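You operate a simulated robot arm through the tools that you are given. There is no shell and no other tool. Be economical: measure what you need, move in short steps, check, and stop when the job is done.

Carry out the task below with a simulated robot arm. There is one attempt and no reset: what you move stays moved.

TASK
Give the blue bag 2 shots of bran, clip it shut and stand it on the yellow plate.
Fine: the filler slide stays on bran; one press of the clip press. Set down upright: what you pick out.

It is judged by the outcome, as a careful person would: the job done as asked, and still so three seconds after it is handed in. It fails if anything else is knocked over, pushed out of place, dropped, spilled or broken.

THE ROBOT
A 7-joint arm with a two-finger parallel gripper, fixed in place. Base frame: the origin is at the foot of the arm, x ahead of it, y to its left, z up; the work surface is at about z = 85. Lengths are in cm, angles in degrees, forces in N, time in s.
With the tool pointing down near the work surface it reaches from about 30 to 70 cm from the base axis. Its first joint turns from -66.0 to 66.0 degrees. Payload 1.57 kg.
The tool frame sits at the grasp point between the pads (the TCP): z along the fingers, y along the line on which they close. The tips reach 3 cm beyond it. The gripper opens to 11 cm. The fingers are 2.4 cm wide and 1.2 cm thick; the gripper's body (4.8 by 11.2 cm) begins 7.8 cm behind the TCP.
Orientation is told as [roll, pitch, yaw] about the base's x, y, z axes, in that order, counted from this pose: with the fingers straight down and closing along the base's y, the tool's x points along the base's -x, its y along +y and its z along -z.

THE INTERFACE
- The arm moves only by the tool drive_tool. Its argument "moves" is a list of rows, each an object of numbers (a shift or turn left out is 0, a gripper value left out holds the last): "dx", "dy", "dz": the shift along the tool's x, y, z in units of 25 mm (1.0 is 25 mm); "ax", "ay", "az": the turn, a rotation vector about the tool's x, y, z in units of 8 degrees (1.0 is 8 degrees); "fingers": the opening, from 0 (shut) to 1 (fully open). In form: [{"dx": .., "dy": .., "dz": .., "ax": .., "ay": .., "az": .., "fingers": ..}, ...]. A call has 1 to 10 rows; each row shifts and turns the commanded pose from where the row before left it, along the tool's axes as they then stand. A call with a number of a shift or a turn outside -1 to 1 is refused whole. A row lasts 0.2 s, in which the tool goes at most 5 cm and 8.6 degrees; a call with a longer step from one row to the next is refused whole, and so is a gripper value outside its range. Where a pose cannot be reached the arm comes as near as it can. A force on the tool above 60 N (or 10 N above the force at the start of the call, whichever is more), or a blocked arm, ends the call early, and 0.2 s more pass. Each finger travels about 10.8 cm/s and halts on what it meets, pressing with about 40 N; the grip force reading is that of the motor and also rises with nothing between the fingers. The clock runs only during rows and for 0.2 s after the last one: add rows that do not move to give the fingers time. It gives the time, the measured TCP pose, the force on the tool (base axes), the opening and the grip force at its end, in the units of the frame above (readings bear some noise), with the torque about the TCP (base axes, N m) and any sound that the robot's microphone picked up.
- Cameras (640 x 400 px; columns grow to the right, rows downward): "scene" is fixed at [16.7, -39.18, 141.4]; the picture's right is [0.77, -0.64, 0.00], its down [-0.30, -0.36, -0.88] and it looks along [0.56, 0.68, -0.47] (base axes); focal length 309 px, centre (320, 200). "wrist" rides on the gripper at [7, 1.6, -14.1] in the tool frame; the picture's right is [-0.23, 0.97, 0.00], its down [-0.86, -0.20, -0.48] and it looks along [-0.47, -0.11, 0.88] (tool axes); focal length 222 px, centre (320, 200). There is no depth. A picture from a camera that has moved, and an enlarged one, comes with that camera's place and axes in the base frame and with its lens.
- grab_frame(camera): a new picture of that camera. No time passes.
- zoom(camera, box): a new picture of the part [left, top, right, bottom] of that camera's present view, enlarged. No time passes.
- close_job(): hands the job in; it is judged then, once.

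Work in short steps. Places have to be worked out from the pictures, the camera data and where the tool is seen: move nearer, look again, correct. Check each grasp and each placing, and mend what went wrong. You have 120 turns and 68 pictures in all, those below and enlarged ones among them. Open the gripper and draw the arm clear of the work before you hand the job in, unless the task says otherwise; then end with one line.

The tools are called as name(argument=value, ...) on one line, values as JSON. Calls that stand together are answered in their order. drive_tool: Moves the arm, as the interface text tells. Its arguments: {"type":"object","properties":{"moves":{"type":"array"}},"required":["moves"]} The other tools are called the same way: grab_frame (camera) takes a picture; zoom (camera, box) takes an enlarged picture of a part of a camera's view; close_job () hands the job in.

At the start:

```text
t: 0.0
tcp_pos: [38.7, -2.22, 129.43]
tool_rot: [0.0, 0.0, 0.0]
force: [-0.3, 0.6, 1.5]
torque: [0.02, -0.01, -0.02]
gripper_width: 11.0
gripper_force: 0.1
```

scene: 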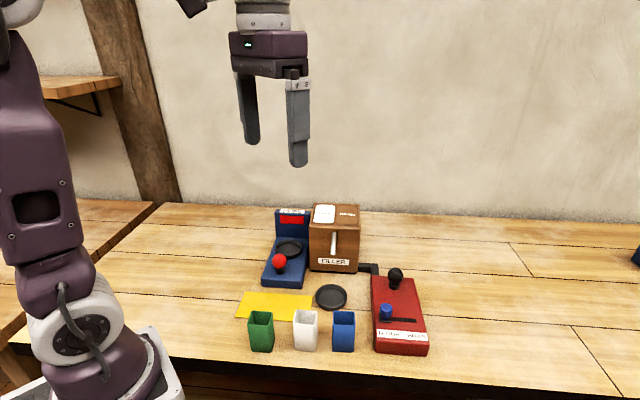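
wrist: 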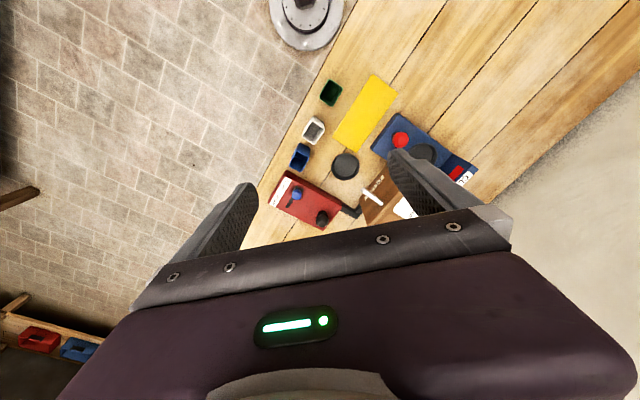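

The bench shows three bags (green, white, blue), a yellow plate, a scale, a filler, and a red clip press. I'll enlarge these first.

zoom(camera="scene", box=[230, 195, 440, 365])

zoom(camera="scene", box=[300, 195, 380, 310])

zoom(camera="scene", box=[350, 250, 440, 360])

```text
2.35 times, centred on (335, 280) of scene
camera zoom: at [16.7, -39.18, 141.4], right [0.77, -0.64, 0.0], down [-0.3, -0.36, -0.88], along [0.56, 0.68, -0.47], focal length 726 px, centre (285, 12)
```

zoom: 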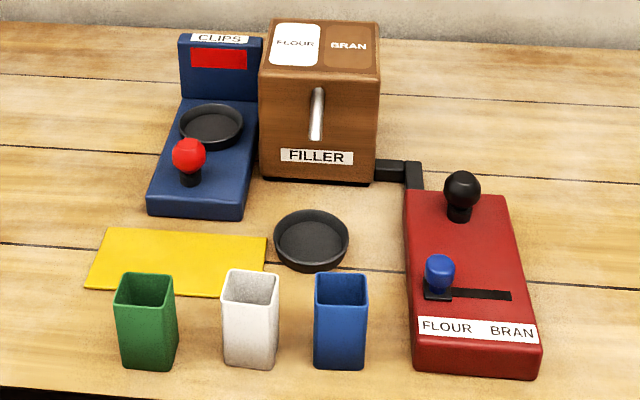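

```text
3.48 times, centred on (340, 252) of scene
camera zoom: at [16.7, -39.18, 141.4], right [0.77, -0.64, 0.0], down [-0.3, -0.36, -0.88], along [0.56, 0.68, -0.47], focal length 1074 px, centre (250, 17)
```

zoom: 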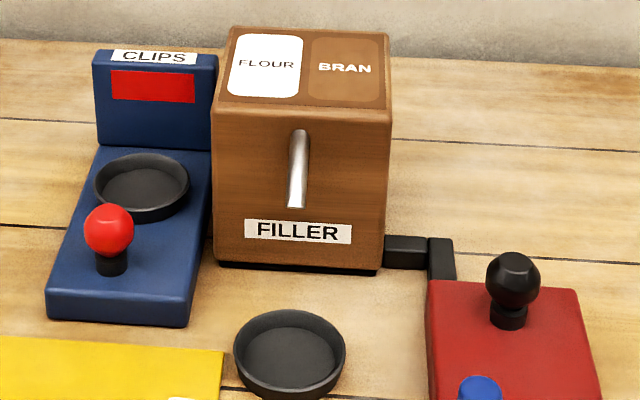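

```text
3.64 times, centred on (395, 305) of scene
camera zoom: at [16.7, -39.18, 141.4], right [0.77, -0.64, 0.0], down [-0.3, -0.36, -0.88], along [0.56, 0.68, -0.47], focal length 1123 px, centre (47, -182)
```

zoom: 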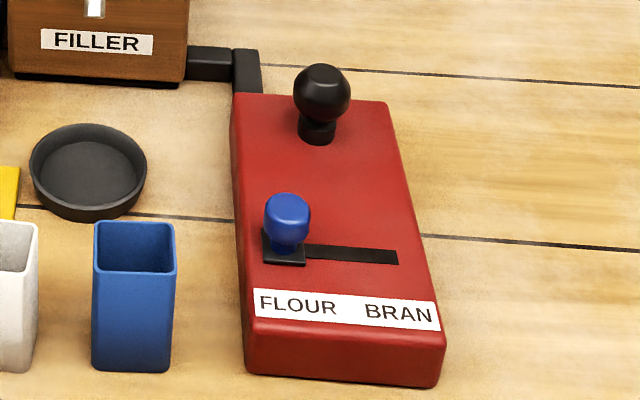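

Slide is on FLOUR; the bags stand near (47,-10), the filler dish near (53,1). I'll go lower for a closer view.

drive_tool(moves=[{"dz": 1}, {"dz": 1}, {"dz": 1}, {"dz": 1}, {"dz": 1}, {"dz": 1}, {}])

grab_frame(camera="wrist")

```text
t: 1.6
tcp_pos: [38.51, -2.05, 114.35]
tool_rot: [-0.1, 0.0, -0.1]
force: [0.4, -0.4, 0.4]
torque: [0.01, -0.01, 0.0]
gripper_width: 10.98
gripper_force: 0.0
```

```text
62 pictures are left
camera wrist: at [31.5, -0.46, 128.62], right [0.23, 0.97, 0.0], down [0.85, -0.2, 0.48], along [0.47, -0.11, -0.88], focal length 222 px, centre (320, 200)
```

wrist: 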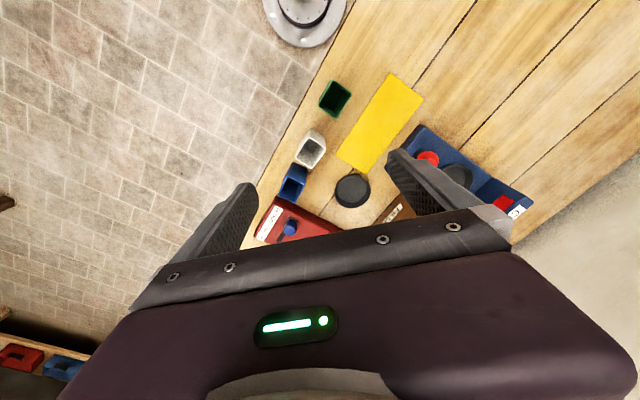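

The layout is rotated about −40°. I'll put the camera directly above the filler dish to see where the spout ends.

drive_tool(moves=[{"dx": -1}, {"dx": -1}, {"dx": -1}, {"dx": -1}, {"dx": -1}, {"dx": -1}, {"dx": -1}, {"dx": -1}, {"dx": -1}, {}])

grab_frame(camera="wrist")

zoom(camera="wrist", box=[200, 0, 520, 200])

```text
t: 3.8
tcp_pos: [61.08, -2.11, 114.34]
tool_rot: [-0.1, 0.0, 0.1]
force: [-0.7, -0.3, -0.3]
torque: [0.02, 0.01, -0.02]
gripper_width: 11.01
gripper_force: 0.0
```

```text
61 pictures are left
camera wrist: at [54.13, -0.58, 128.53], right [0.23, 0.97, 0.0], down [0.86, -0.2, 0.48], along [0.47, -0.11, -0.88], focal length 222 px, centre (320, 200)
```

wrist: 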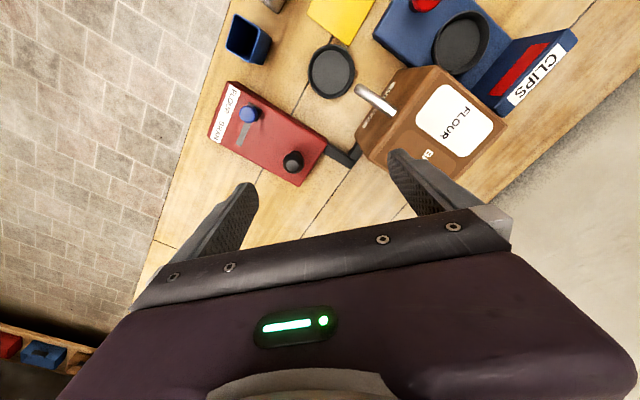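

```text
2.00 times, centred on (360, 100) of wrist
camera zoom: at [54.13, -0.58, 128.53], right [0.23, 0.97, 0.0], down [0.86, -0.2, 0.48], along [0.47, -0.11, -0.88], focal length 444 px, centre (240, 400)
```

zoom: 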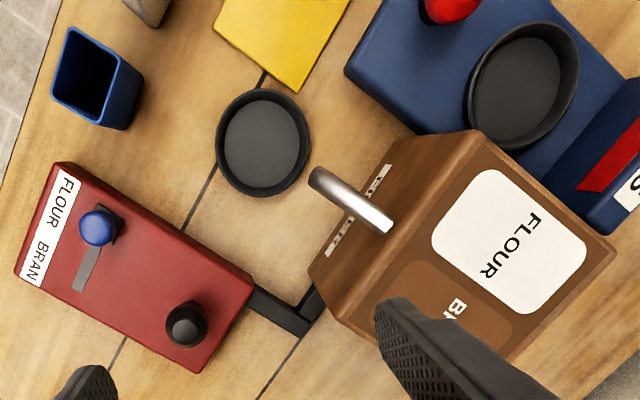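

The spout points toward the filler dish (dish centre ≈ (53.3,1.2), spout end ≈ (56.7,4.5,95)). The slide knob is at about (56,-12.7,91). I turn the gripper 50° to line up with the layout.

drive_tool(moves=[{"az": -1}, {"az": -1}, {"az": -1}, {"az": -1}, {"az": -1}, {"az": -1}, {"az": -0.25}, {}])

```text
t: 5.6
tcp_pos: [61.11, -2.22, 114.49]
tool_rot: [-0.1, 0.0, 50.1]
force: [1.4, -0.4, -0.9]
torque: [0.02, 0.0, -0.04]
gripper_width: 11.03
gripper_force: 0.1
```

Now I move above the slide knob, at a height well clear of it.

drive_tool(moves=[{"dx": 0.91, "dy": -0.23}, {"dx": 0.91, "dy": -0.23}, {"dx": 0.91, "dy": -0.23}, {"dx": 0.9, "dy": -0.23, "dz": 1}, {"dx": 0.9, "dy": -0.22, "dz": 1}, {"dz": 1}, {"dz": 1, "fingers": 0.5}, {"dz": 0.8}, {}])

grab_frame(camera="wrist")

zoom(camera="scene", box=[230, 195, 440, 365])

```text
t: 7.6
tcp_pos: [56.01, -12.86, 102.36]
tool_rot: [-0.1, 0.0, 49.9]
force: [0.2, -0.4, -0.2]
torque: [0.0, 0.01, 0.0]
gripper_width: 5.49
gripper_force: 0.0
```

```text
59 pictures are left
camera wrist: at [50.26, -17.06, 116.47], right [-0.6, 0.8, 0.0], down [0.7, 0.53, 0.48], along [0.38, 0.29, -0.88], focal length 222 px, centre (320, 200)
```

wrist: 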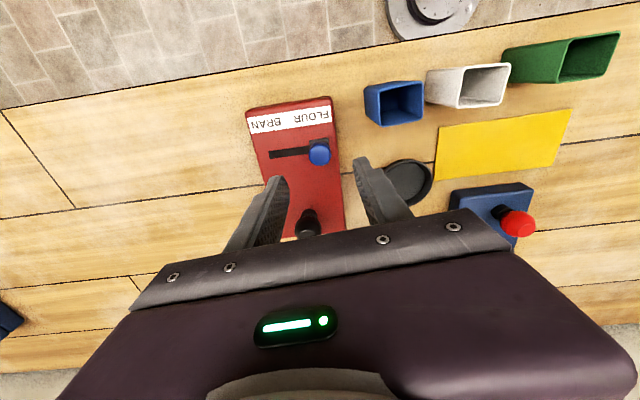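

```text
2.35 times, centred on (335, 280) of scene
camera zoom: at [16.7, -39.18, 141.4], right [0.77, -0.64, 0.0], down [-0.3, -0.36, -0.88], along [0.56, 0.68, -0.47], focal length 726 px, centre (285, 12)
```

zoom: 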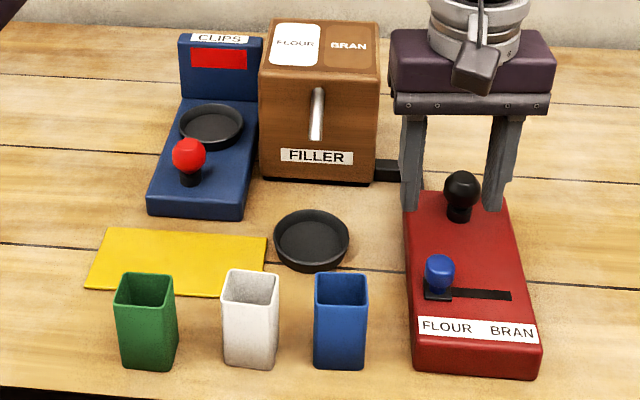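

The knob is confirmed near (56.1,-12.6). I descend around it with fingers straddling along the slot.

drive_tool(moves=[{"dz": 1}, {"dz": 1}, {"dz": 1}, {"dz": 0.8}, {}])

zoom(camera="scene", box=[340, 230, 450, 360])

```text
t: 8.8
tcp_pos: [55.96, -12.71, 92.96]
tool_rot: [0.0, 0.0, 50.0]
force: [0.1, -0.3, -0.1]
torque: [0.0, 0.0, 0.01]
gripper_width: 5.51
gripper_force: 0.0
```

```text
3.08 times, centred on (395, 295) of scene
camera zoom: at [16.7, -39.18, 141.4], right [0.77, -0.64, 0.0], down [-0.3, -0.36, -0.88], along [0.56, 0.68, -0.47], focal length 950 px, centre (89, -92)
```

zoom: 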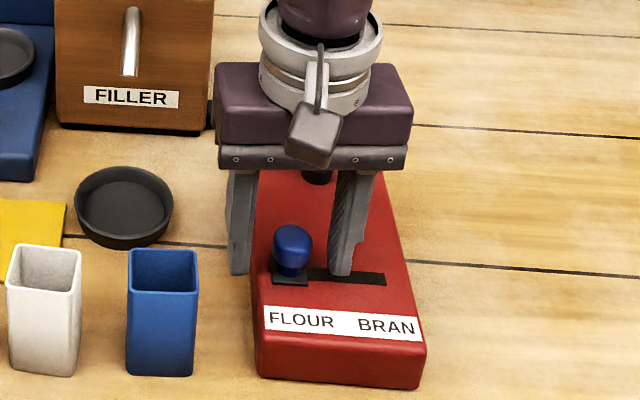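

The fingers straddle the knob. I close on it.

drive_tool(moves=[{"fingers": 0}, {}, {}])

```text
t: 9.6
tcp_pos: [56.21, -12.79, 93.04]
tool_rot: [-0.3, -0.1, 49.9]
force: [21.1, -15.7, -7.7]
torque: [-0.29, -0.61, -0.01]
gripper_width: 2.54
gripper_force: 36.5
```

Knob gripped (2.5 cm). I drag it toward BRAN (tool −y) in small steps.

drive_tool(moves=[{"dy": -0.3}, {"dy": -0.3}, {"dy": -0.3}, {"dy": -0.3}, {"dy": -0.3}, {"dy": -0.3}, {}])

zoom(camera="scene", box=[340, 230, 450, 360])

```text
t: 11.2
tcp_pos: [59.33, -15.83, 92.93]
tool_rot: [0.1, 0.1, 49.9]
force: [-21.4, -20.8, 4.0]
torque: [-0.48, 0.43, 0.16]
gripper_width: 2.57
gripper_force: 36.6
```

```text
3.08 times, centred on (395, 295) of scene
camera zoom: at [16.64, -39.24, 141.39], right [0.77, -0.64, 0.0], down [-0.3, -0.36, -0.88], along [0.56, 0.68, -0.47], focal length 950 px, centre (89, -92)
```

zoom: 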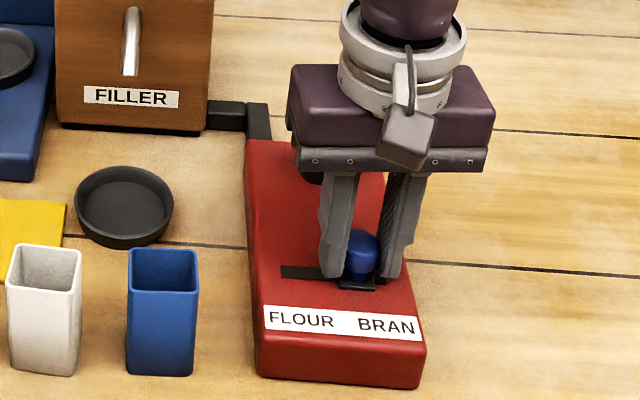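

The carriage is about 1 cm short of the slot's end, and the side force shows the slot at about −44°. I continue with a small sideways correction.

drive_tool(moves=[{"dy": -0.15, "dx": 0.08}, {"dy": -0.15, "dx": 0.05}, {"dy": -0.15, "dx": 0.02}, {"dy": -0.15, "dx": 0.02}, {}])

zoom(camera="scene", box=[340, 230, 450, 360])

```text
t: 12.4
tcp_pos: [60.38, -16.8, 92.82]
tool_rot: [0.1, -0.2, 50.0]
force: [-3.0, -2.0, 2.4]
torque: [0.31, -0.17, 0.13]
gripper_width: 2.56
gripper_force: 37.3
```

```text
3.08 times, centred on (395, 295) of scene
camera zoom: at [16.69, -39.19, 141.4], right [0.77, -0.64, 0.0], down [-0.3, -0.36, -0.88], along [0.56, 0.68, -0.47], focal length 950 px, centre (89, -92)
```

zoom: 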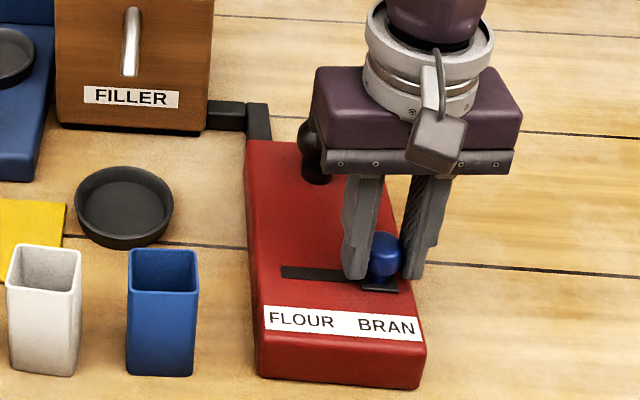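

The carriage appears at the BRAN end. One small nudge will check for the stop.

drive_tool(moves=[{"dy": -0.1, "dx": 0.01}, {"dy": -0.1, "dx": 0.01}, {}])

```text
t: 13.2
tcp_pos: [60.61, -16.97, 92.93]
tool_rot: [0.6, 0.0, 50.1]
force: [-32.9, 29.5, 18.2]
torque: [1.38, 0.21, 0.07]
gripper_width: 2.53
gripper_force: 36.4
```

The stop is reached (reaction force along the slot). I back off slightly, open, and rise.

drive_tool(moves=[{"dy": 0.1}, {"fingers": 0.45}, {}, {}, {"dz": -1}, {"dz": -1}, {"dz": -1}, {"dz": -1}, {}])

zoom(camera="scene", box=[230, 195, 440, 365])

grab_frame(camera="wrist")

```text
t: 15.2
tcp_pos: [60.56, -16.95, 102.79]
tool_rot: [-0.1, 0.1, 50.1]
force: [0.0, -0.9, 0.4]
torque: [0.01, 0.01, 0.0]
gripper_width: 4.92
gripper_force: 0.2
```

```text
2.35 times, centred on (335, 280) of scene
camera zoom: at [16.7, -39.18, 141.4], right [0.77, -0.64, 0.0], down [-0.3, -0.36, -0.88], along [0.56, 0.68, -0.47], focal length 726 px, centre (285, 12)
```

zoom: 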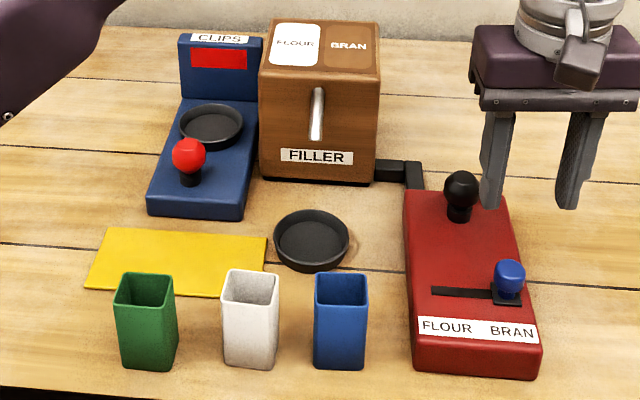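

```text
53 pictures are left
camera wrist: at [54.71, -21.27, 117.08], right [-0.6, 0.8, 0.0], down [0.7, 0.53, 0.48], along [0.38, 0.29, -0.88], focal length 222 px, centre (320, 200)
```

wrist: 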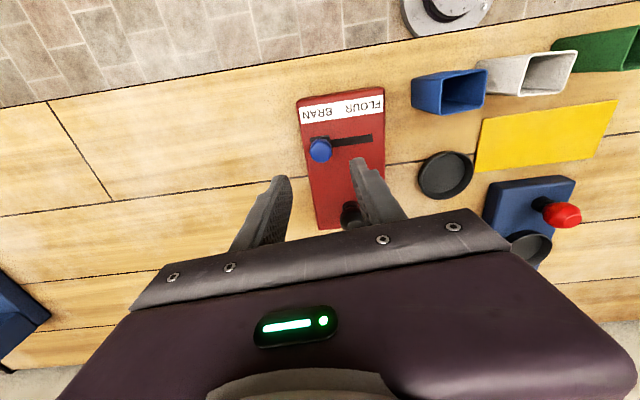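

The slide is on BRAN. Next I hover above the blue bag, judged at (47.4,-9.1) with its rim at z ≈ 92.

drive_tool(moves=[{"dy": 0.87, "dx": 0.14, "fingers": 0.64}, {"dy": 0.87, "dx": 0.14}, {"dy": 0.87, "dx": 0.14}, {"dy": 0.87, "dx": 0.14}, {"dy": 0.86, "dx": 0.14}, {"dy": 0.86, "dx": 0.14}, {"dy": 0.86, "dx": 0.15}, {}])

grab_frame(camera="wrist")

zoom(camera="scene", box=[230, 195, 440, 365])

```text
t: 17.0
tcp_pos: [47.2, -9.15, 102.66]
tool_rot: [0.0, 0.0, 50.0]
force: [-0.2, 0.1, 0.9]
torque: [0.02, 0.0, 0.01]
gripper_width: 7.03
gripper_force: 0.1
```

```text
52 pictures are left
camera wrist: at [41.4, -13.49, 116.93], right [-0.6, 0.8, 0.0], down [0.7, 0.53, 0.48], along [0.38, 0.29, -0.88], focal length 222 px, centre (320, 200)
```

wrist: 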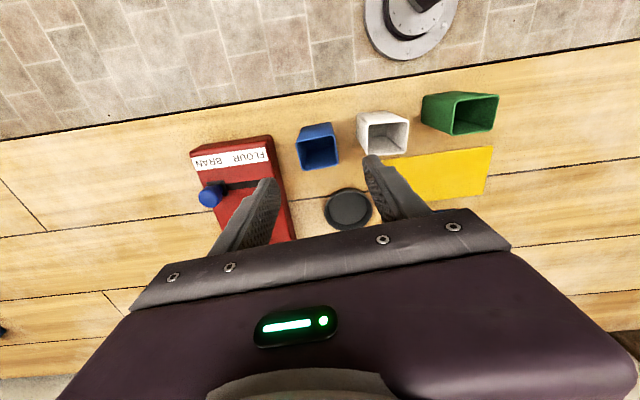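

```text
2.35 times, centred on (335, 280) of scene
camera zoom: at [16.7, -39.18, 141.4], right [0.77, -0.64, 0.0], down [-0.3, -0.36, -0.88], along [0.56, 0.68, -0.47], focal length 726 px, centre (285, 12)
```

zoom: 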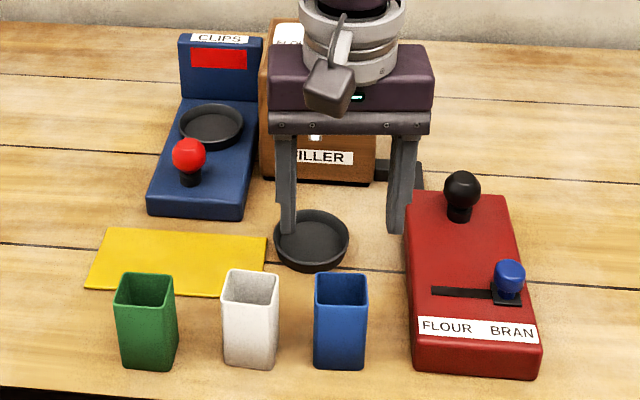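

Bag centre ≈ (47.3,-9.15), aligned with the gripper. The white bag's gap is about 2.5 cm, so I narrow the opening to 5.8 cm and stop just above the rim to check.

drive_tool(moves=[{"fingers": 0.53, "dz": 0.8}, {"dz": 0.8}, {"dz": 0.8}, {}])

zoom(camera="wrist", box=[200, 60, 480, 235])

zoom(camera="scene", box=[290, 240, 400, 360])

```text
t: 18.0
tcp_pos: [47.25, -9.19, 96.86]
tool_rot: [0.0, 0.0, 50.0]
force: [-0.2, 0.3, 0.4]
torque: [0.02, 0.0, 0.01]
gripper_width: 5.84
gripper_force: 0.1
```

```text
2.29 times, centred on (340, 148) of wrist
camera zoom: at [41.55, -13.51, 111.14], right [-0.6, 0.8, 0.0], down [0.7, 0.53, 0.48], along [0.38, 0.29, -0.88], focal length 508 px, centre (274, 320)
```

zoom: 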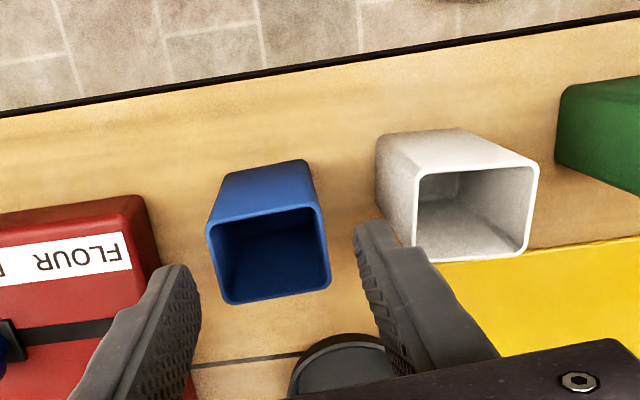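

```text
3.33 times, centred on (345, 300) of scene
camera zoom: at [16.7, -39.18, 141.4], right [0.77, -0.64, 0.0], down [-0.3, -0.36, -0.88], along [0.56, 0.68, -0.47], focal length 1029 px, centre (237, -133)
```

zoom: 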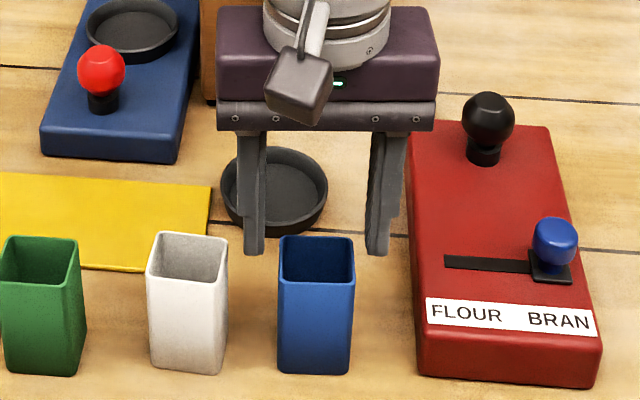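

Small corrections: 0.3 cm toward the bag centre and −3° of yaw. Then I descend to grasp height.

drive_tool(moves=[{"dx": -0.11, "dy": -0.06, "az": 0.35}, {"dz": 0.6}, {"dz": 0.6}, {"dz": 0.6}, {"dz": 0.54}, {}])

zoom(camera="scene", box=[290, 240, 400, 360])

```text
t: 19.4
tcp_pos: [47.64, -9.19, 90.9]
tool_rot: [0.1, -0.1, 47.2]
force: [0.1, 0.1, 0.2]
torque: [-0.01, 0.02, -0.01]
gripper_width: 5.83
gripper_force: 0.0
```

```text
3.33 times, centred on (345, 300) of scene
camera zoom: at [16.7, -39.18, 141.4], right [0.77, -0.64, 0.0], down [-0.3, -0.36, -0.88], along [0.56, 0.68, -0.47], focal length 1029 px, centre (237, -133)
```

zoom: 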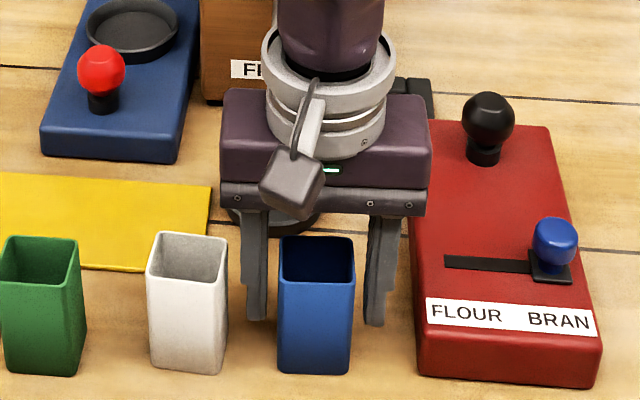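

Fingers straddle the blue bag cleanly. I close.

drive_tool(moves=[{"fingers": 0.33}, {}, {}])

```text
t: 20.2
tcp_pos: [47.6, -9.06, 90.99]
tool_rot: [0.0, -0.1, 47.3]
force: [0.9, -0.9, -0.1]
torque: [0.0, -0.03, 0.0]
gripper_width: 4.38
gripper_force: 40.2
```

Firm grip (4.38 cm). I lift 4.5 cm, move straight away from the bag row, then across to over the dish.

drive_tool(moves=[{"dz": -0.9}, {"dz": -0.9}, {"dx": -0.7}, {"dx": -0.7}, {"dx": -0.7}, {"dx": -0.5, "dy": 0.25}, {"dx": -0.5, "dy": 0.25}, {"dx": -0.5, "dy": 0.25}, {"dx": -0.5, "dy": 0.25}, {}])

grab_frame(camera="wrist")

zoom(camera="scene", box=[280, 220, 390, 340])

```text
t: 22.4
tcp_pos: [52.85, 0.11, 95.45]
tool_rot: [0.0, 0.0, 47.2]
force: [0.7, 0.7, -1.4]
torque: [0.01, 0.01, -0.01]
gripper_width: 4.32
gripper_force: 39.9
```

```text
47 pictures are left
camera wrist: at [46.85, -3.98, 109.71], right [-0.56, 0.83, 0.0], down [0.73, 0.49, 0.48], along [0.4, 0.27, -0.88], focal length 222 px, centre (320, 200)
```

wrist: 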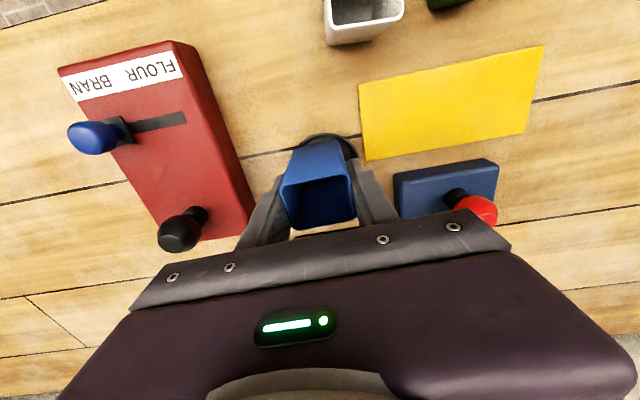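

```text
3.33 times, centred on (335, 280) of scene
camera zoom: at [16.71, -39.18, 141.4], right [0.77, -0.64, 0.0], down [-0.3, -0.36, -0.88], along [0.56, 0.68, -0.47], focal length 1029 px, centre (270, -67)
```

zoom: 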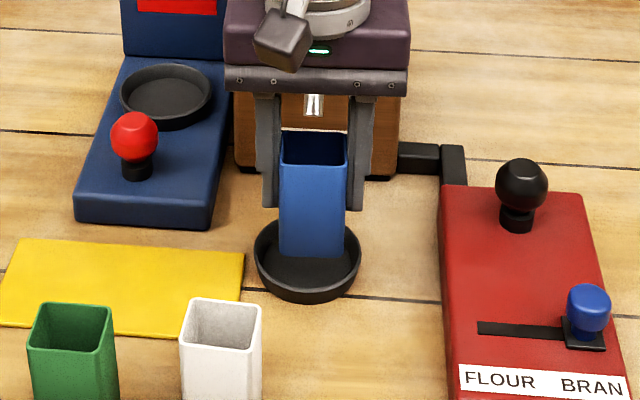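

The bag is about 1.1 cm short of the dish centre. I shift it, then lower gently.

drive_tool(moves=[{"dx": -0.43, "dy": 0.18}, {}, {"dz": 0.5}, {"dz": 0.4}, {"dz": 0.3}, {}])

zoom(camera="scene", box=[280, 220, 390, 340])

zoom(camera="wrist", box=[240, 100, 440, 240])

```text
t: 23.8
tcp_pos: [53.19, 1.28, 92.57]
tool_rot: [-0.1, 0.0, 47.1]
force: [-1.7, 1.4, 12.1]
torque: [-0.01, 0.51, -0.03]
gripper_width: 4.35
gripper_force: 40.0
```

```text
3.33 times, centred on (335, 280) of scene
camera zoom: at [16.68, -39.18, 141.4], right [0.77, -0.64, 0.0], down [-0.3, -0.36, -0.88], along [0.56, 0.68, -0.47], focal length 1029 px, centre (270, -67)
```

zoom: 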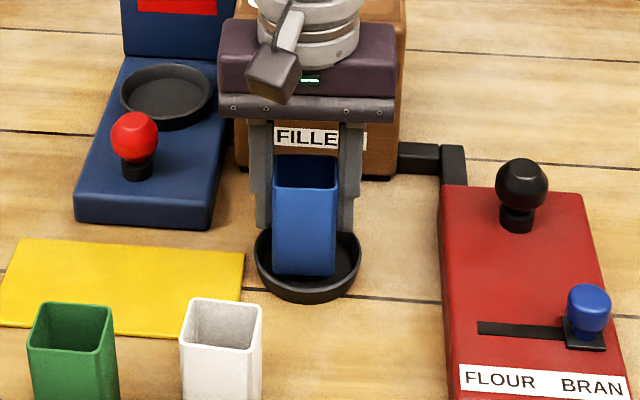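

```text
2.86 times, centred on (340, 170) of wrist
camera zoom: at [47.21, -2.78, 106.76], right [-0.56, 0.83, 0.0], down [0.73, 0.49, 0.48], along [0.4, 0.27, -0.88], focal length 635 px, centre (263, 286)
```

zoom: 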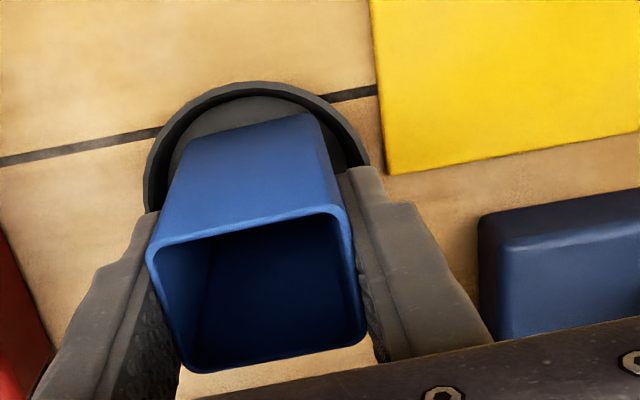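

Contact with 12 N while the base is still high, and the torque says a corner at −x sits on the rim. Measuring both outlines, the bag needs about +0.4 cm in x; I lift slightly, shift, and lower again.

drive_tool(moves=[{"dz": -0.25}, {"dx": -0.09, "dy": -0.145}, {}, {"dz": 0.2}, {"dz": 0.1}, {"dz": 0.1}, {"dz": 0.1}, {}])

zoom(camera="wrist", box=[240, 100, 440, 240])

```text
t: 25.6
tcp_pos: [53.62, 1.27, 91.85]
tool_rot: [0.0, -0.1, 47.2]
force: [1.4, 3.6, 0.8]
torque: [0.19, -0.08, 0.02]
gripper_width: 4.34
gripper_force: 39.6
```

```text
2.86 times, centred on (340, 170) of wrist
camera zoom: at [47.64, -2.85, 106.07], right [-0.56, 0.83, 0.0], down [0.73, 0.49, 0.48], along [0.4, 0.27, -0.88], focal length 635 px, centre (263, 286)
```

zoom: 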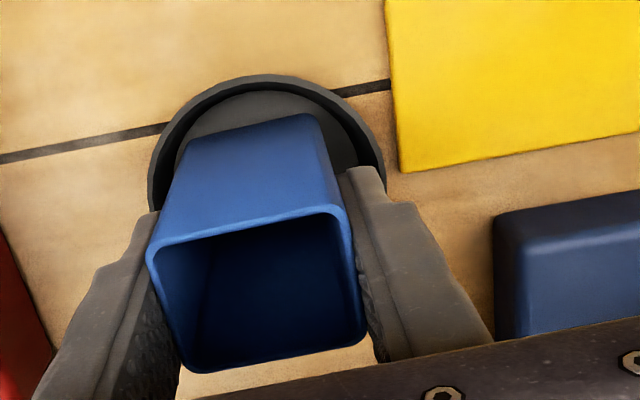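

It went below the previous contact height with almost no force. I lower a bit more to find the floor.

drive_tool(moves=[{"dz": 0.1}, {"dz": 0.1}, {"dz": 0.1}, {}])

zoom(camera="scene", box=[280, 220, 390, 340])

```text
t: 26.6
tcp_pos: [53.73, 1.15, 91.26]
tool_rot: [-0.1, -0.2, 47.2]
force: [-2.1, 13.5, 35.7]
torque: [0.4, 0.32, 0.01]
gripper_width: 4.35
gripper_force: 39.9
```

```text
3.33 times, centred on (335, 280) of scene
camera zoom: at [16.64, -39.15, 141.42], right [0.77, -0.64, 0.0], down [-0.3, -0.36, -0.88], along [0.56, 0.68, -0.47], focal length 1029 px, centre (270, -67)
```

zoom: 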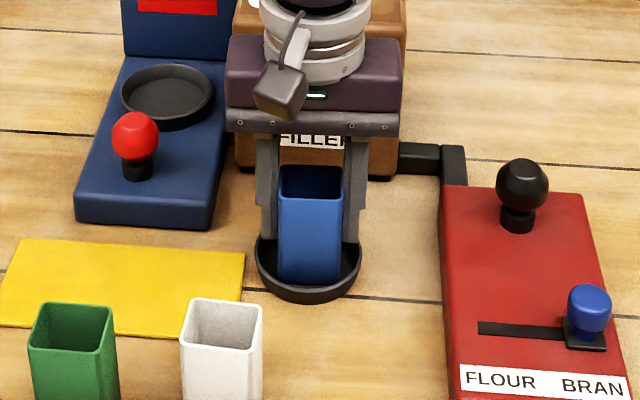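

The bag is on the dish floor (35 N down). I relax upward slightly, open, and rise.

drive_tool(moves=[{"dz": -0.08}, {}, {"fingers": 0.55}, {}, {"dz": -1}, {"dz": -1}, {"dz": -1}, {"dz": -1}, {}])

grab_frame(camera="wrist")

zoom(camera="scene", box=[230, 195, 440, 365])

```text
t: 28.6
tcp_pos: [53.54, 1.22, 101.32]
tool_rot: [0.0, 0.1, 47.3]
force: [0.4, 0.2, 0.2]
torque: [-0.01, 0.02, 0.05]
gripper_width: 6.05
gripper_force: 0.0
```

```text
41 pictures are left
camera wrist: at [47.58, -2.85, 115.54], right [-0.56, 0.83, 0.0], down [0.73, 0.49, 0.48], along [0.4, 0.27, -0.88], focal length 222 px, centre (320, 200)
```

wrist: 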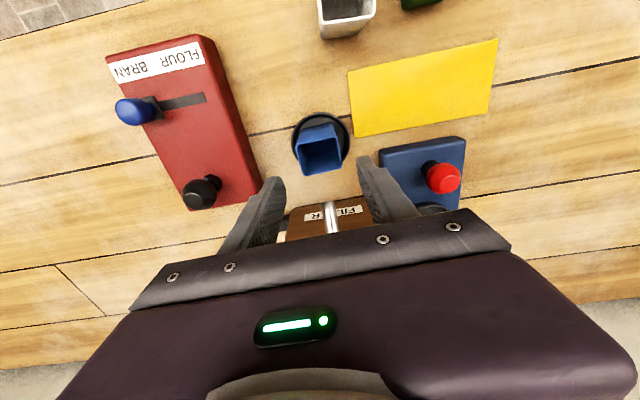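

```text
2.35 times, centred on (335, 280) of scene
camera zoom: at [16.7, -39.18, 141.4], right [0.77, -0.64, 0.0], down [-0.3, -0.36, -0.88], along [0.56, 0.68, -0.47], focal length 726 px, centre (285, 12)
```

zoom: 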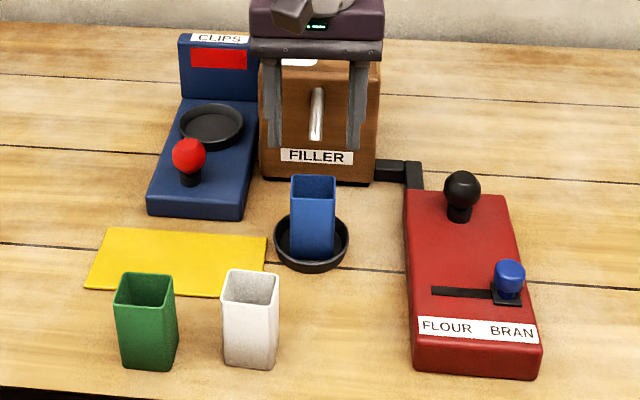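

The bag stands upright in the dish, and the chute's axis points at its mouth. Next is the dispensing knob near (65.5,-7.8), ball top about z 93.7. I close the fingers and hover over it.

drive_tool(moves=[{"dz": -0.6, "dy": -0.5}, {"dy": -0.9, "fingers": 0}, {"dy": -0.9}, {"dy": -0.9}, {"dy": -0.9, "dx": -0.2}, {"dy": -0.9, "dx": -0.2}, {"dy": -0.95, "dx": -0.2}, {}])

zoom(camera="wrist", box=[200, 60, 480, 235])

zoom(camera="scene", box=[300, 195, 440, 320])

```text
t: 30.4
tcp_pos: [65.77, -7.99, 102.74]
tool_rot: [0.1, 0.0, 47.1]
force: [0.0, -0.2, 0.9]
torque: [-0.02, 0.0, 0.03]
gripper_width: 0.01
gripper_force: 21.1
```

```text
2.29 times, centred on (340, 148) of wrist
camera zoom: at [59.72, -11.99, 116.93], right [-0.56, 0.83, 0.0], down [0.73, 0.49, 0.48], along [0.4, 0.27, -0.88], focal length 508 px, centre (274, 320)
```

zoom: 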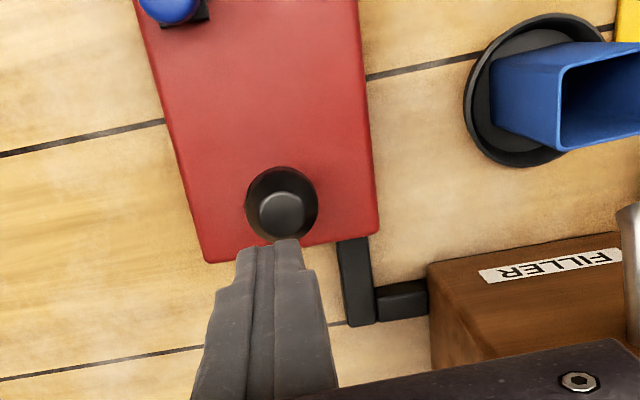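

```text
3.20 times, centred on (370, 258) of scene
camera zoom: at [16.7, -39.18, 141.4], right [0.77, -0.64, 0.0], down [-0.3, -0.36, -0.88], along [0.56, 0.68, -0.47], focal length 988 px, centre (160, 16)
```

zoom: 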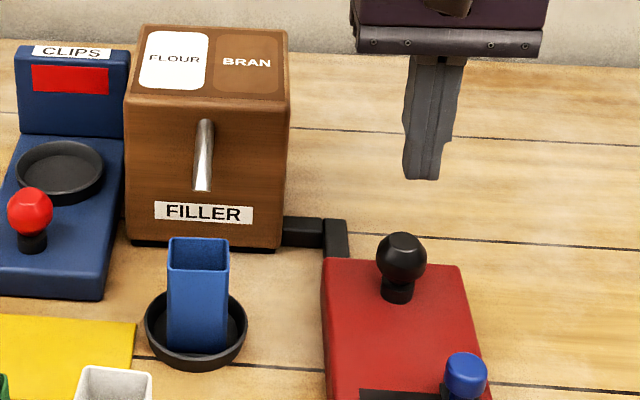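

Knob centre ≈ (65.4,-7.65). I shift 0.5 cm, descend to just above it, and then press in small steps.

drive_tool(moves=[{"dy": 0.2}, {"dz": 1}, {"dz": 0.8}, {"dz": 0.3}, {}])

drive_tool(moves=[{"dz": 0.15}, {"dz": 0.15}, {"dz": 0.15}, {}])

zoom(camera="scene", box=[300, 195, 440, 320])

```text
t: 31.6
tcp_pos: [65.15, -7.58, 97.46]
tool_rot: [0.0, 0.1, 47.2]
force: [-0.8, -0.4, -0.2]
torque: [-0.02, 0.03, -0.01]
gripper_width: 0.0
gripper_force: 21.3
```

```text
t: 32.6
tcp_pos: [65.15, -7.57, 96.5]
tool_rot: [0.1, -0.1, 47.2]
force: [0.8, -0.9, 2.1]
torque: [-0.03, -0.06, -0.01]
gripper_width: 0.0
gripper_force: 20.8
```

```text
3.20 times, centred on (370, 258) of scene
camera zoom: at [16.7, -39.19, 141.4], right [0.77, -0.64, 0.0], down [-0.3, -0.36, -0.88], along [0.56, 0.68, -0.47], focal length 988 px, centre (160, 16)
```

zoom: 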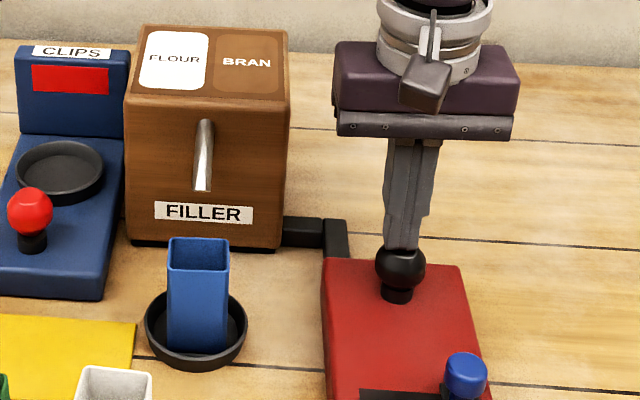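

The tips are just touching the knob. I press down gradually and watch force and sound.

drive_tool(moves=[{"dz": 0.15}, {"dz": 0.15}])

```text
t: 33.2
tcp_pos: [65.21, -7.41, 95.71]
tool_rot: [0.1, 0.0, 47.2]
force: [-3.9, 1.7, 7.8]
torque: [0.06, 0.08, -0.03]
gripper_width: 0.0
gripper_force: 21.6
heard: click
```

A click at about 0.8 cm of travel. I release and look at what came out.

drive_tool(moves=[{"dz": -0.4}, {"dz": -0.4}, {}, {}])

zoom(camera="scene", box=[280, 195, 420, 320])

grab_frame(camera="wrist")

```text
t: 34.2
tcp_pos: [65.26, -7.66, 97.72]
tool_rot: [0.0, 0.0, 47.2]
force: [-0.3, 0.2, 0.2]
torque: [0.03, 0.01, 0.01]
gripper_width: 0.0
gripper_force: 21.6
```

```text
3.20 times, centred on (350, 258) of scene
camera zoom: at [16.7, -39.18, 141.4], right [0.77, -0.64, 0.0], down [-0.3, -0.36, -0.88], along [0.56, 0.68, -0.47], focal length 988 px, centre (224, 16)
```

zoom: 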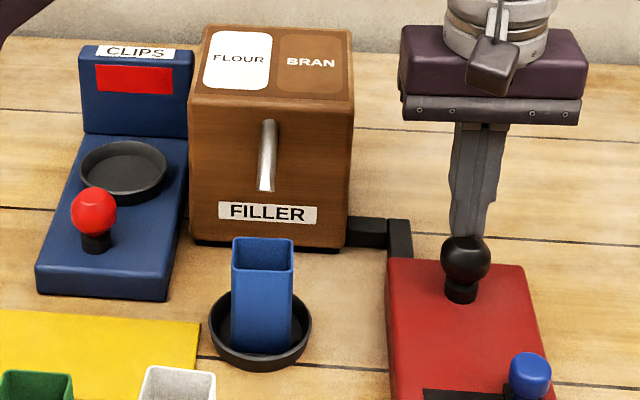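

```text
35 pictures are left
camera wrist: at [59.21, -11.57, 111.93], right [-0.56, 0.83, 0.0], down [0.73, 0.49, 0.48], along [0.4, 0.27, -0.88], focal length 222 px, centre (320, 200)
```

wrist: 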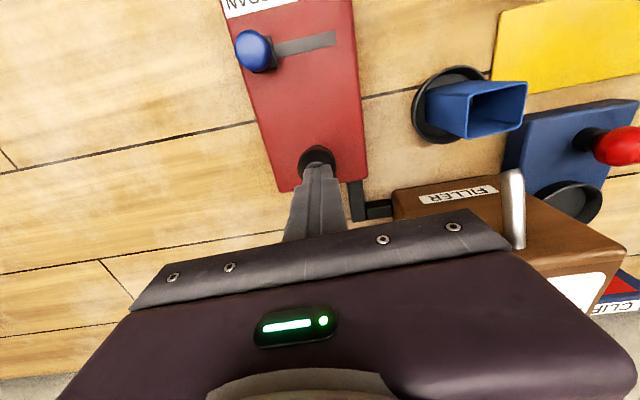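

No spill is visible, but I can't see inside the bag. I rise and position the camera above it to confirm the shot landed.

drive_tool(moves=[{"dz": -1}, {"dz": -1}, {"dz": -1}, {"dz": -1}, {"dy": 1, "dx": -0.4}, {"dy": 1, "dx": -0.4}, {"dy": 1, "dx": -0.4}, {"dy": 1, "dx": -0.4}, {"dy": 1, "dx": -0.4}, {}])

zoom(camera="wrist", box=[220, 20, 460, 170])

```text
t: 36.4
tcp_pos: [59.44, 4.67, 107.76]
tool_rot: [0.0, 0.0, 47.2]
force: [0.5, 0.0, 0.2]
torque: [-0.01, -0.02, -0.02]
gripper_width: 0.0
gripper_force: 21.3
```

```text
2.67 times, centred on (340, 95) of wrist
camera zoom: at [53.54, 0.64, 121.9], right [-0.56, 0.83, 0.0], down [0.73, 0.49, 0.48], along [0.4, 0.27, -0.88], focal length 592 px, centre (267, 480)
```

zoom: 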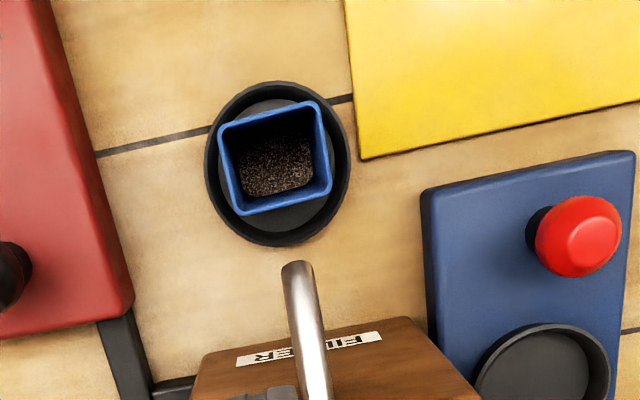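

Bran is in the bag and nothing spilled. I go back for the second press.

drive_tool(moves=[{"dy": -1, "dx": 0.4}, {"dy": -1, "dx": 0.4}, {"dy": -1, "dx": 0.4}, {"dy": -1, "dx": 0.4}, {"dy": -1, "dx": 0.4}, {}, {"dz": 1}, {"dz": 1}, {"dz": 1}, {"dz": 1}])

drive_tool(moves=[{"dz": 0.2}, {"dz": 0.15}, {"dz": 0.15}, {"dz": 0.15}, {"dz": 0.15}])

```text
t: 38.6
tcp_pos: [65.19, -7.53, 97.86]
tool_rot: [0.0, 0.0, 47.2]
force: [-0.2, -1.1, 0.4]
torque: [0.0, 0.0, 0.0]
gripper_width: 0.01
gripper_force: 21.2
```

```text
t: 39.8
tcp_pos: [65.17, -7.61, 95.73]
tool_rot: [-0.1, 0.0, 47.2]
force: [-2.2, 0.9, 6.9]
torque: [-0.04, 0.05, 0.0]
gripper_width: 0.0
gripper_force: 21.6
heard: click
```

Second click heard. I release, rise, and look into the bag again.

drive_tool(moves=[{"dz": -1}, {"dz": -1}, {"dz": -1}, {"dz": -1}, {"dz": -0.8}, {"dy": 1, "dx": -0.4}, {"dy": 1, "dx": -0.4}, {"dy": 1, "dx": -0.4}, {"dy": 1, "dx": -0.4}, {"dy": 1, "dx": -0.4}])

zoom(camera="wrist", box=[220, 20, 460, 170])

zoom(camera="scene", box=[230, 195, 440, 365])

```text
t: 42.0
tcp_pos: [59.42, 4.56, 107.58]
tool_rot: [0.0, 0.0, 47.2]
force: [-0.2, 0.1, -1.1]
torque: [0.0, -0.01, -0.03]
gripper_width: 0.0
gripper_force: 21.5
```

```text
2.67 times, centred on (340, 95) of wrist
camera zoom: at [53.5, 0.56, 121.77], right [-0.56, 0.83, 0.0], down [0.73, 0.49, 0.48], along [0.4, 0.27, -0.88], focal length 592 px, centre (267, 480)
```

zoom: 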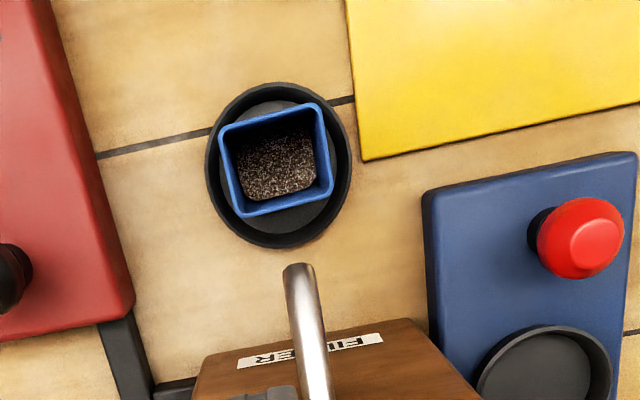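

```text
2.35 times, centred on (335, 280) of scene
camera zoom: at [16.7, -39.18, 141.4], right [0.77, -0.64, 0.0], down [-0.3, -0.36, -0.88], along [0.56, 0.68, -0.47], focal length 726 px, centre (285, 12)
```

zoom: 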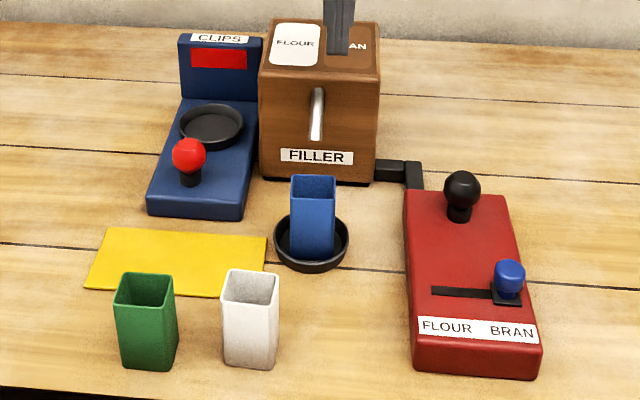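

The level has risen: two shots are in, no spill. The clip dish is near (54,20.3) at z≈88.5, the red knob near (48,15). I return over the bag and pause just above it.

drive_tool(moves=[{"dx": 0.87, "dy": 0.27, "fingers": 0.53}, {"dx": 0.87, "dy": 0.27}, {"dx": 0.87, "dy": 0.27}, {}, {"dz": 1}, {"dz": 1}, {"dz": 1}, {"dz": 1}, {}])

zoom(camera="wrist", box=[220, 80, 440, 220])

```text
t: 44.0
tcp_pos: [53.65, 1.26, 97.56]
tool_rot: [0.0, 0.0, 47.1]
force: [0.5, 0.5, 0.7]
torque: [-0.01, 0.04, 0.01]
gripper_width: 5.83
gripper_force: 0.2
```

```text
2.86 times, centred on (330, 150) of wrist
camera zoom: at [47.53, -2.82, 111.76], right [-0.56, 0.83, 0.0], down [0.73, 0.49, 0.48], along [0.4, 0.27, -0.88], focal length 635 px, centre (291, 343)
```

zoom: 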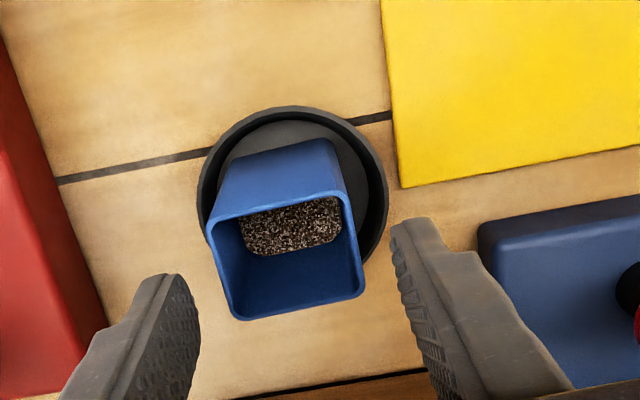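

Well centred. I descend to grasp height and close.

drive_tool(moves=[{"dz": 0.7}, {"dz": 0.7}, {"dz": 0.6}, {"dz": 0.42}, {}, {"fingers": 0.33}, {}, {}])

```text
t: 45.8
tcp_pos: [53.46, 1.15, 91.63]
tool_rot: [0.0, 0.0, 47.2]
force: [0.1, -0.6, -0.4]
torque: [-0.03, -0.01, -0.01]
gripper_width: 4.33
gripper_force: 40.1
```

Gripped. I lift about 10.5 cm gently so the bag clears the red knob later.

drive_tool(moves=[{"dz": -0.3}, {"dz": -0.5}, {"dz": -0.5}, {"dz": -0.6}, {"dz": -0.6}, {"dz": -0.6}, {"dz": -0.6}, {"dz": -0.5}, {}])

zoom(camera="scene", box=[230, 195, 440, 365])

```text
t: 47.8
tcp_pos: [53.46, 1.09, 102.13]
tool_rot: [0.0, 0.0, 47.2]
force: [-0.5, 0.1, -0.7]
torque: [0.02, -0.05, 0.0]
gripper_width: 4.32
gripper_force: 40.0
```

```text
2.35 times, centred on (335, 280) of scene
camera zoom: at [16.71, -39.18, 141.4], right [0.77, -0.64, 0.0], down [-0.3, -0.36, -0.88], along [0.56, 0.68, -0.47], focal length 726 px, centre (285, 12)
```

zoom: 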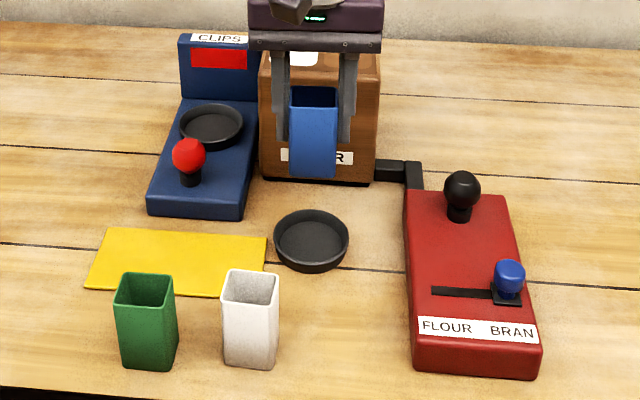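

The bag is lifted clean. I move left (away from the filler) first.

drive_tool(moves=[{"dy": 0.5}, {"dy": 0.8}, {"dy": 0.8}, {"dy": 0.8}, {"dy": 0.8}, {"dy": 0.8}, {"dy": 0.5}, {}])

drive_tool(moves=[{"dx": -0.4}, {"dx": -0.7}, {"dx": -0.7}, {"dx": -0.7}, {"dx": -0.7}, {"dx": -0.4}, {}])

grab_frame(camera="wrist")

zoom(camera="scene", box=[230, 170, 370, 295])

```text
t: 49.6
tcp_pos: [44.32, 9.61, 102.14]
tool_rot: [0.0, 0.0, 47.3]
force: [-0.3, -0.9, -0.6]
torque: [0.03, 0.01, -0.02]
gripper_width: 4.34
gripper_force: 40.0
```

```text
t: 51.2
tcp_pos: [50.37, 16.42, 101.98]
tool_rot: [0.0, 0.0, 47.2]
force: [-0.3, 0.0, -1.3]
torque: [-0.01, 0.01, -0.01]
gripper_width: 4.35
gripper_force: 39.6
```

```text
29 pictures are left
camera wrist: at [44.48, 12.3, 116.29], right [-0.56, 0.83, 0.0], down [0.73, 0.49, 0.48], along [0.4, 0.27, -0.88], focal length 222 px, centre (320, 200)
```

wrist: 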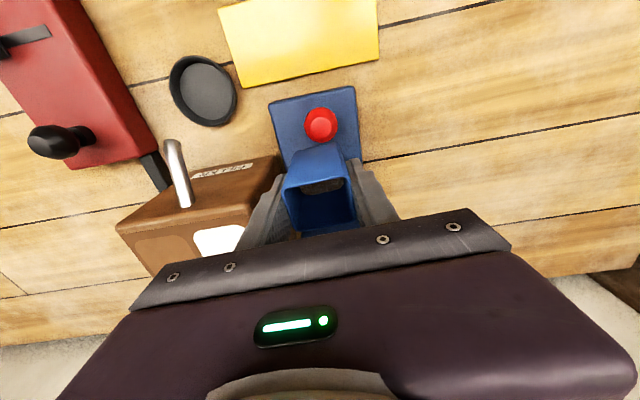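

```text
3.20 times, centred on (300, 232) of scene
camera zoom: at [16.71, -39.18, 141.4], right [0.77, -0.64, 0.0], down [-0.3, -0.36, -0.88], along [0.56, 0.68, -0.47], focal length 988 px, centre (384, 96)
```

zoom: 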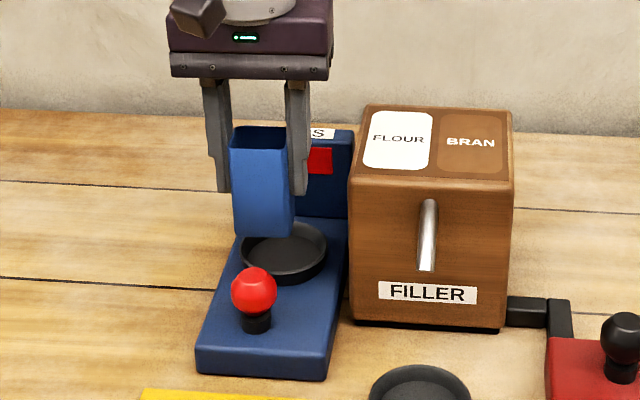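

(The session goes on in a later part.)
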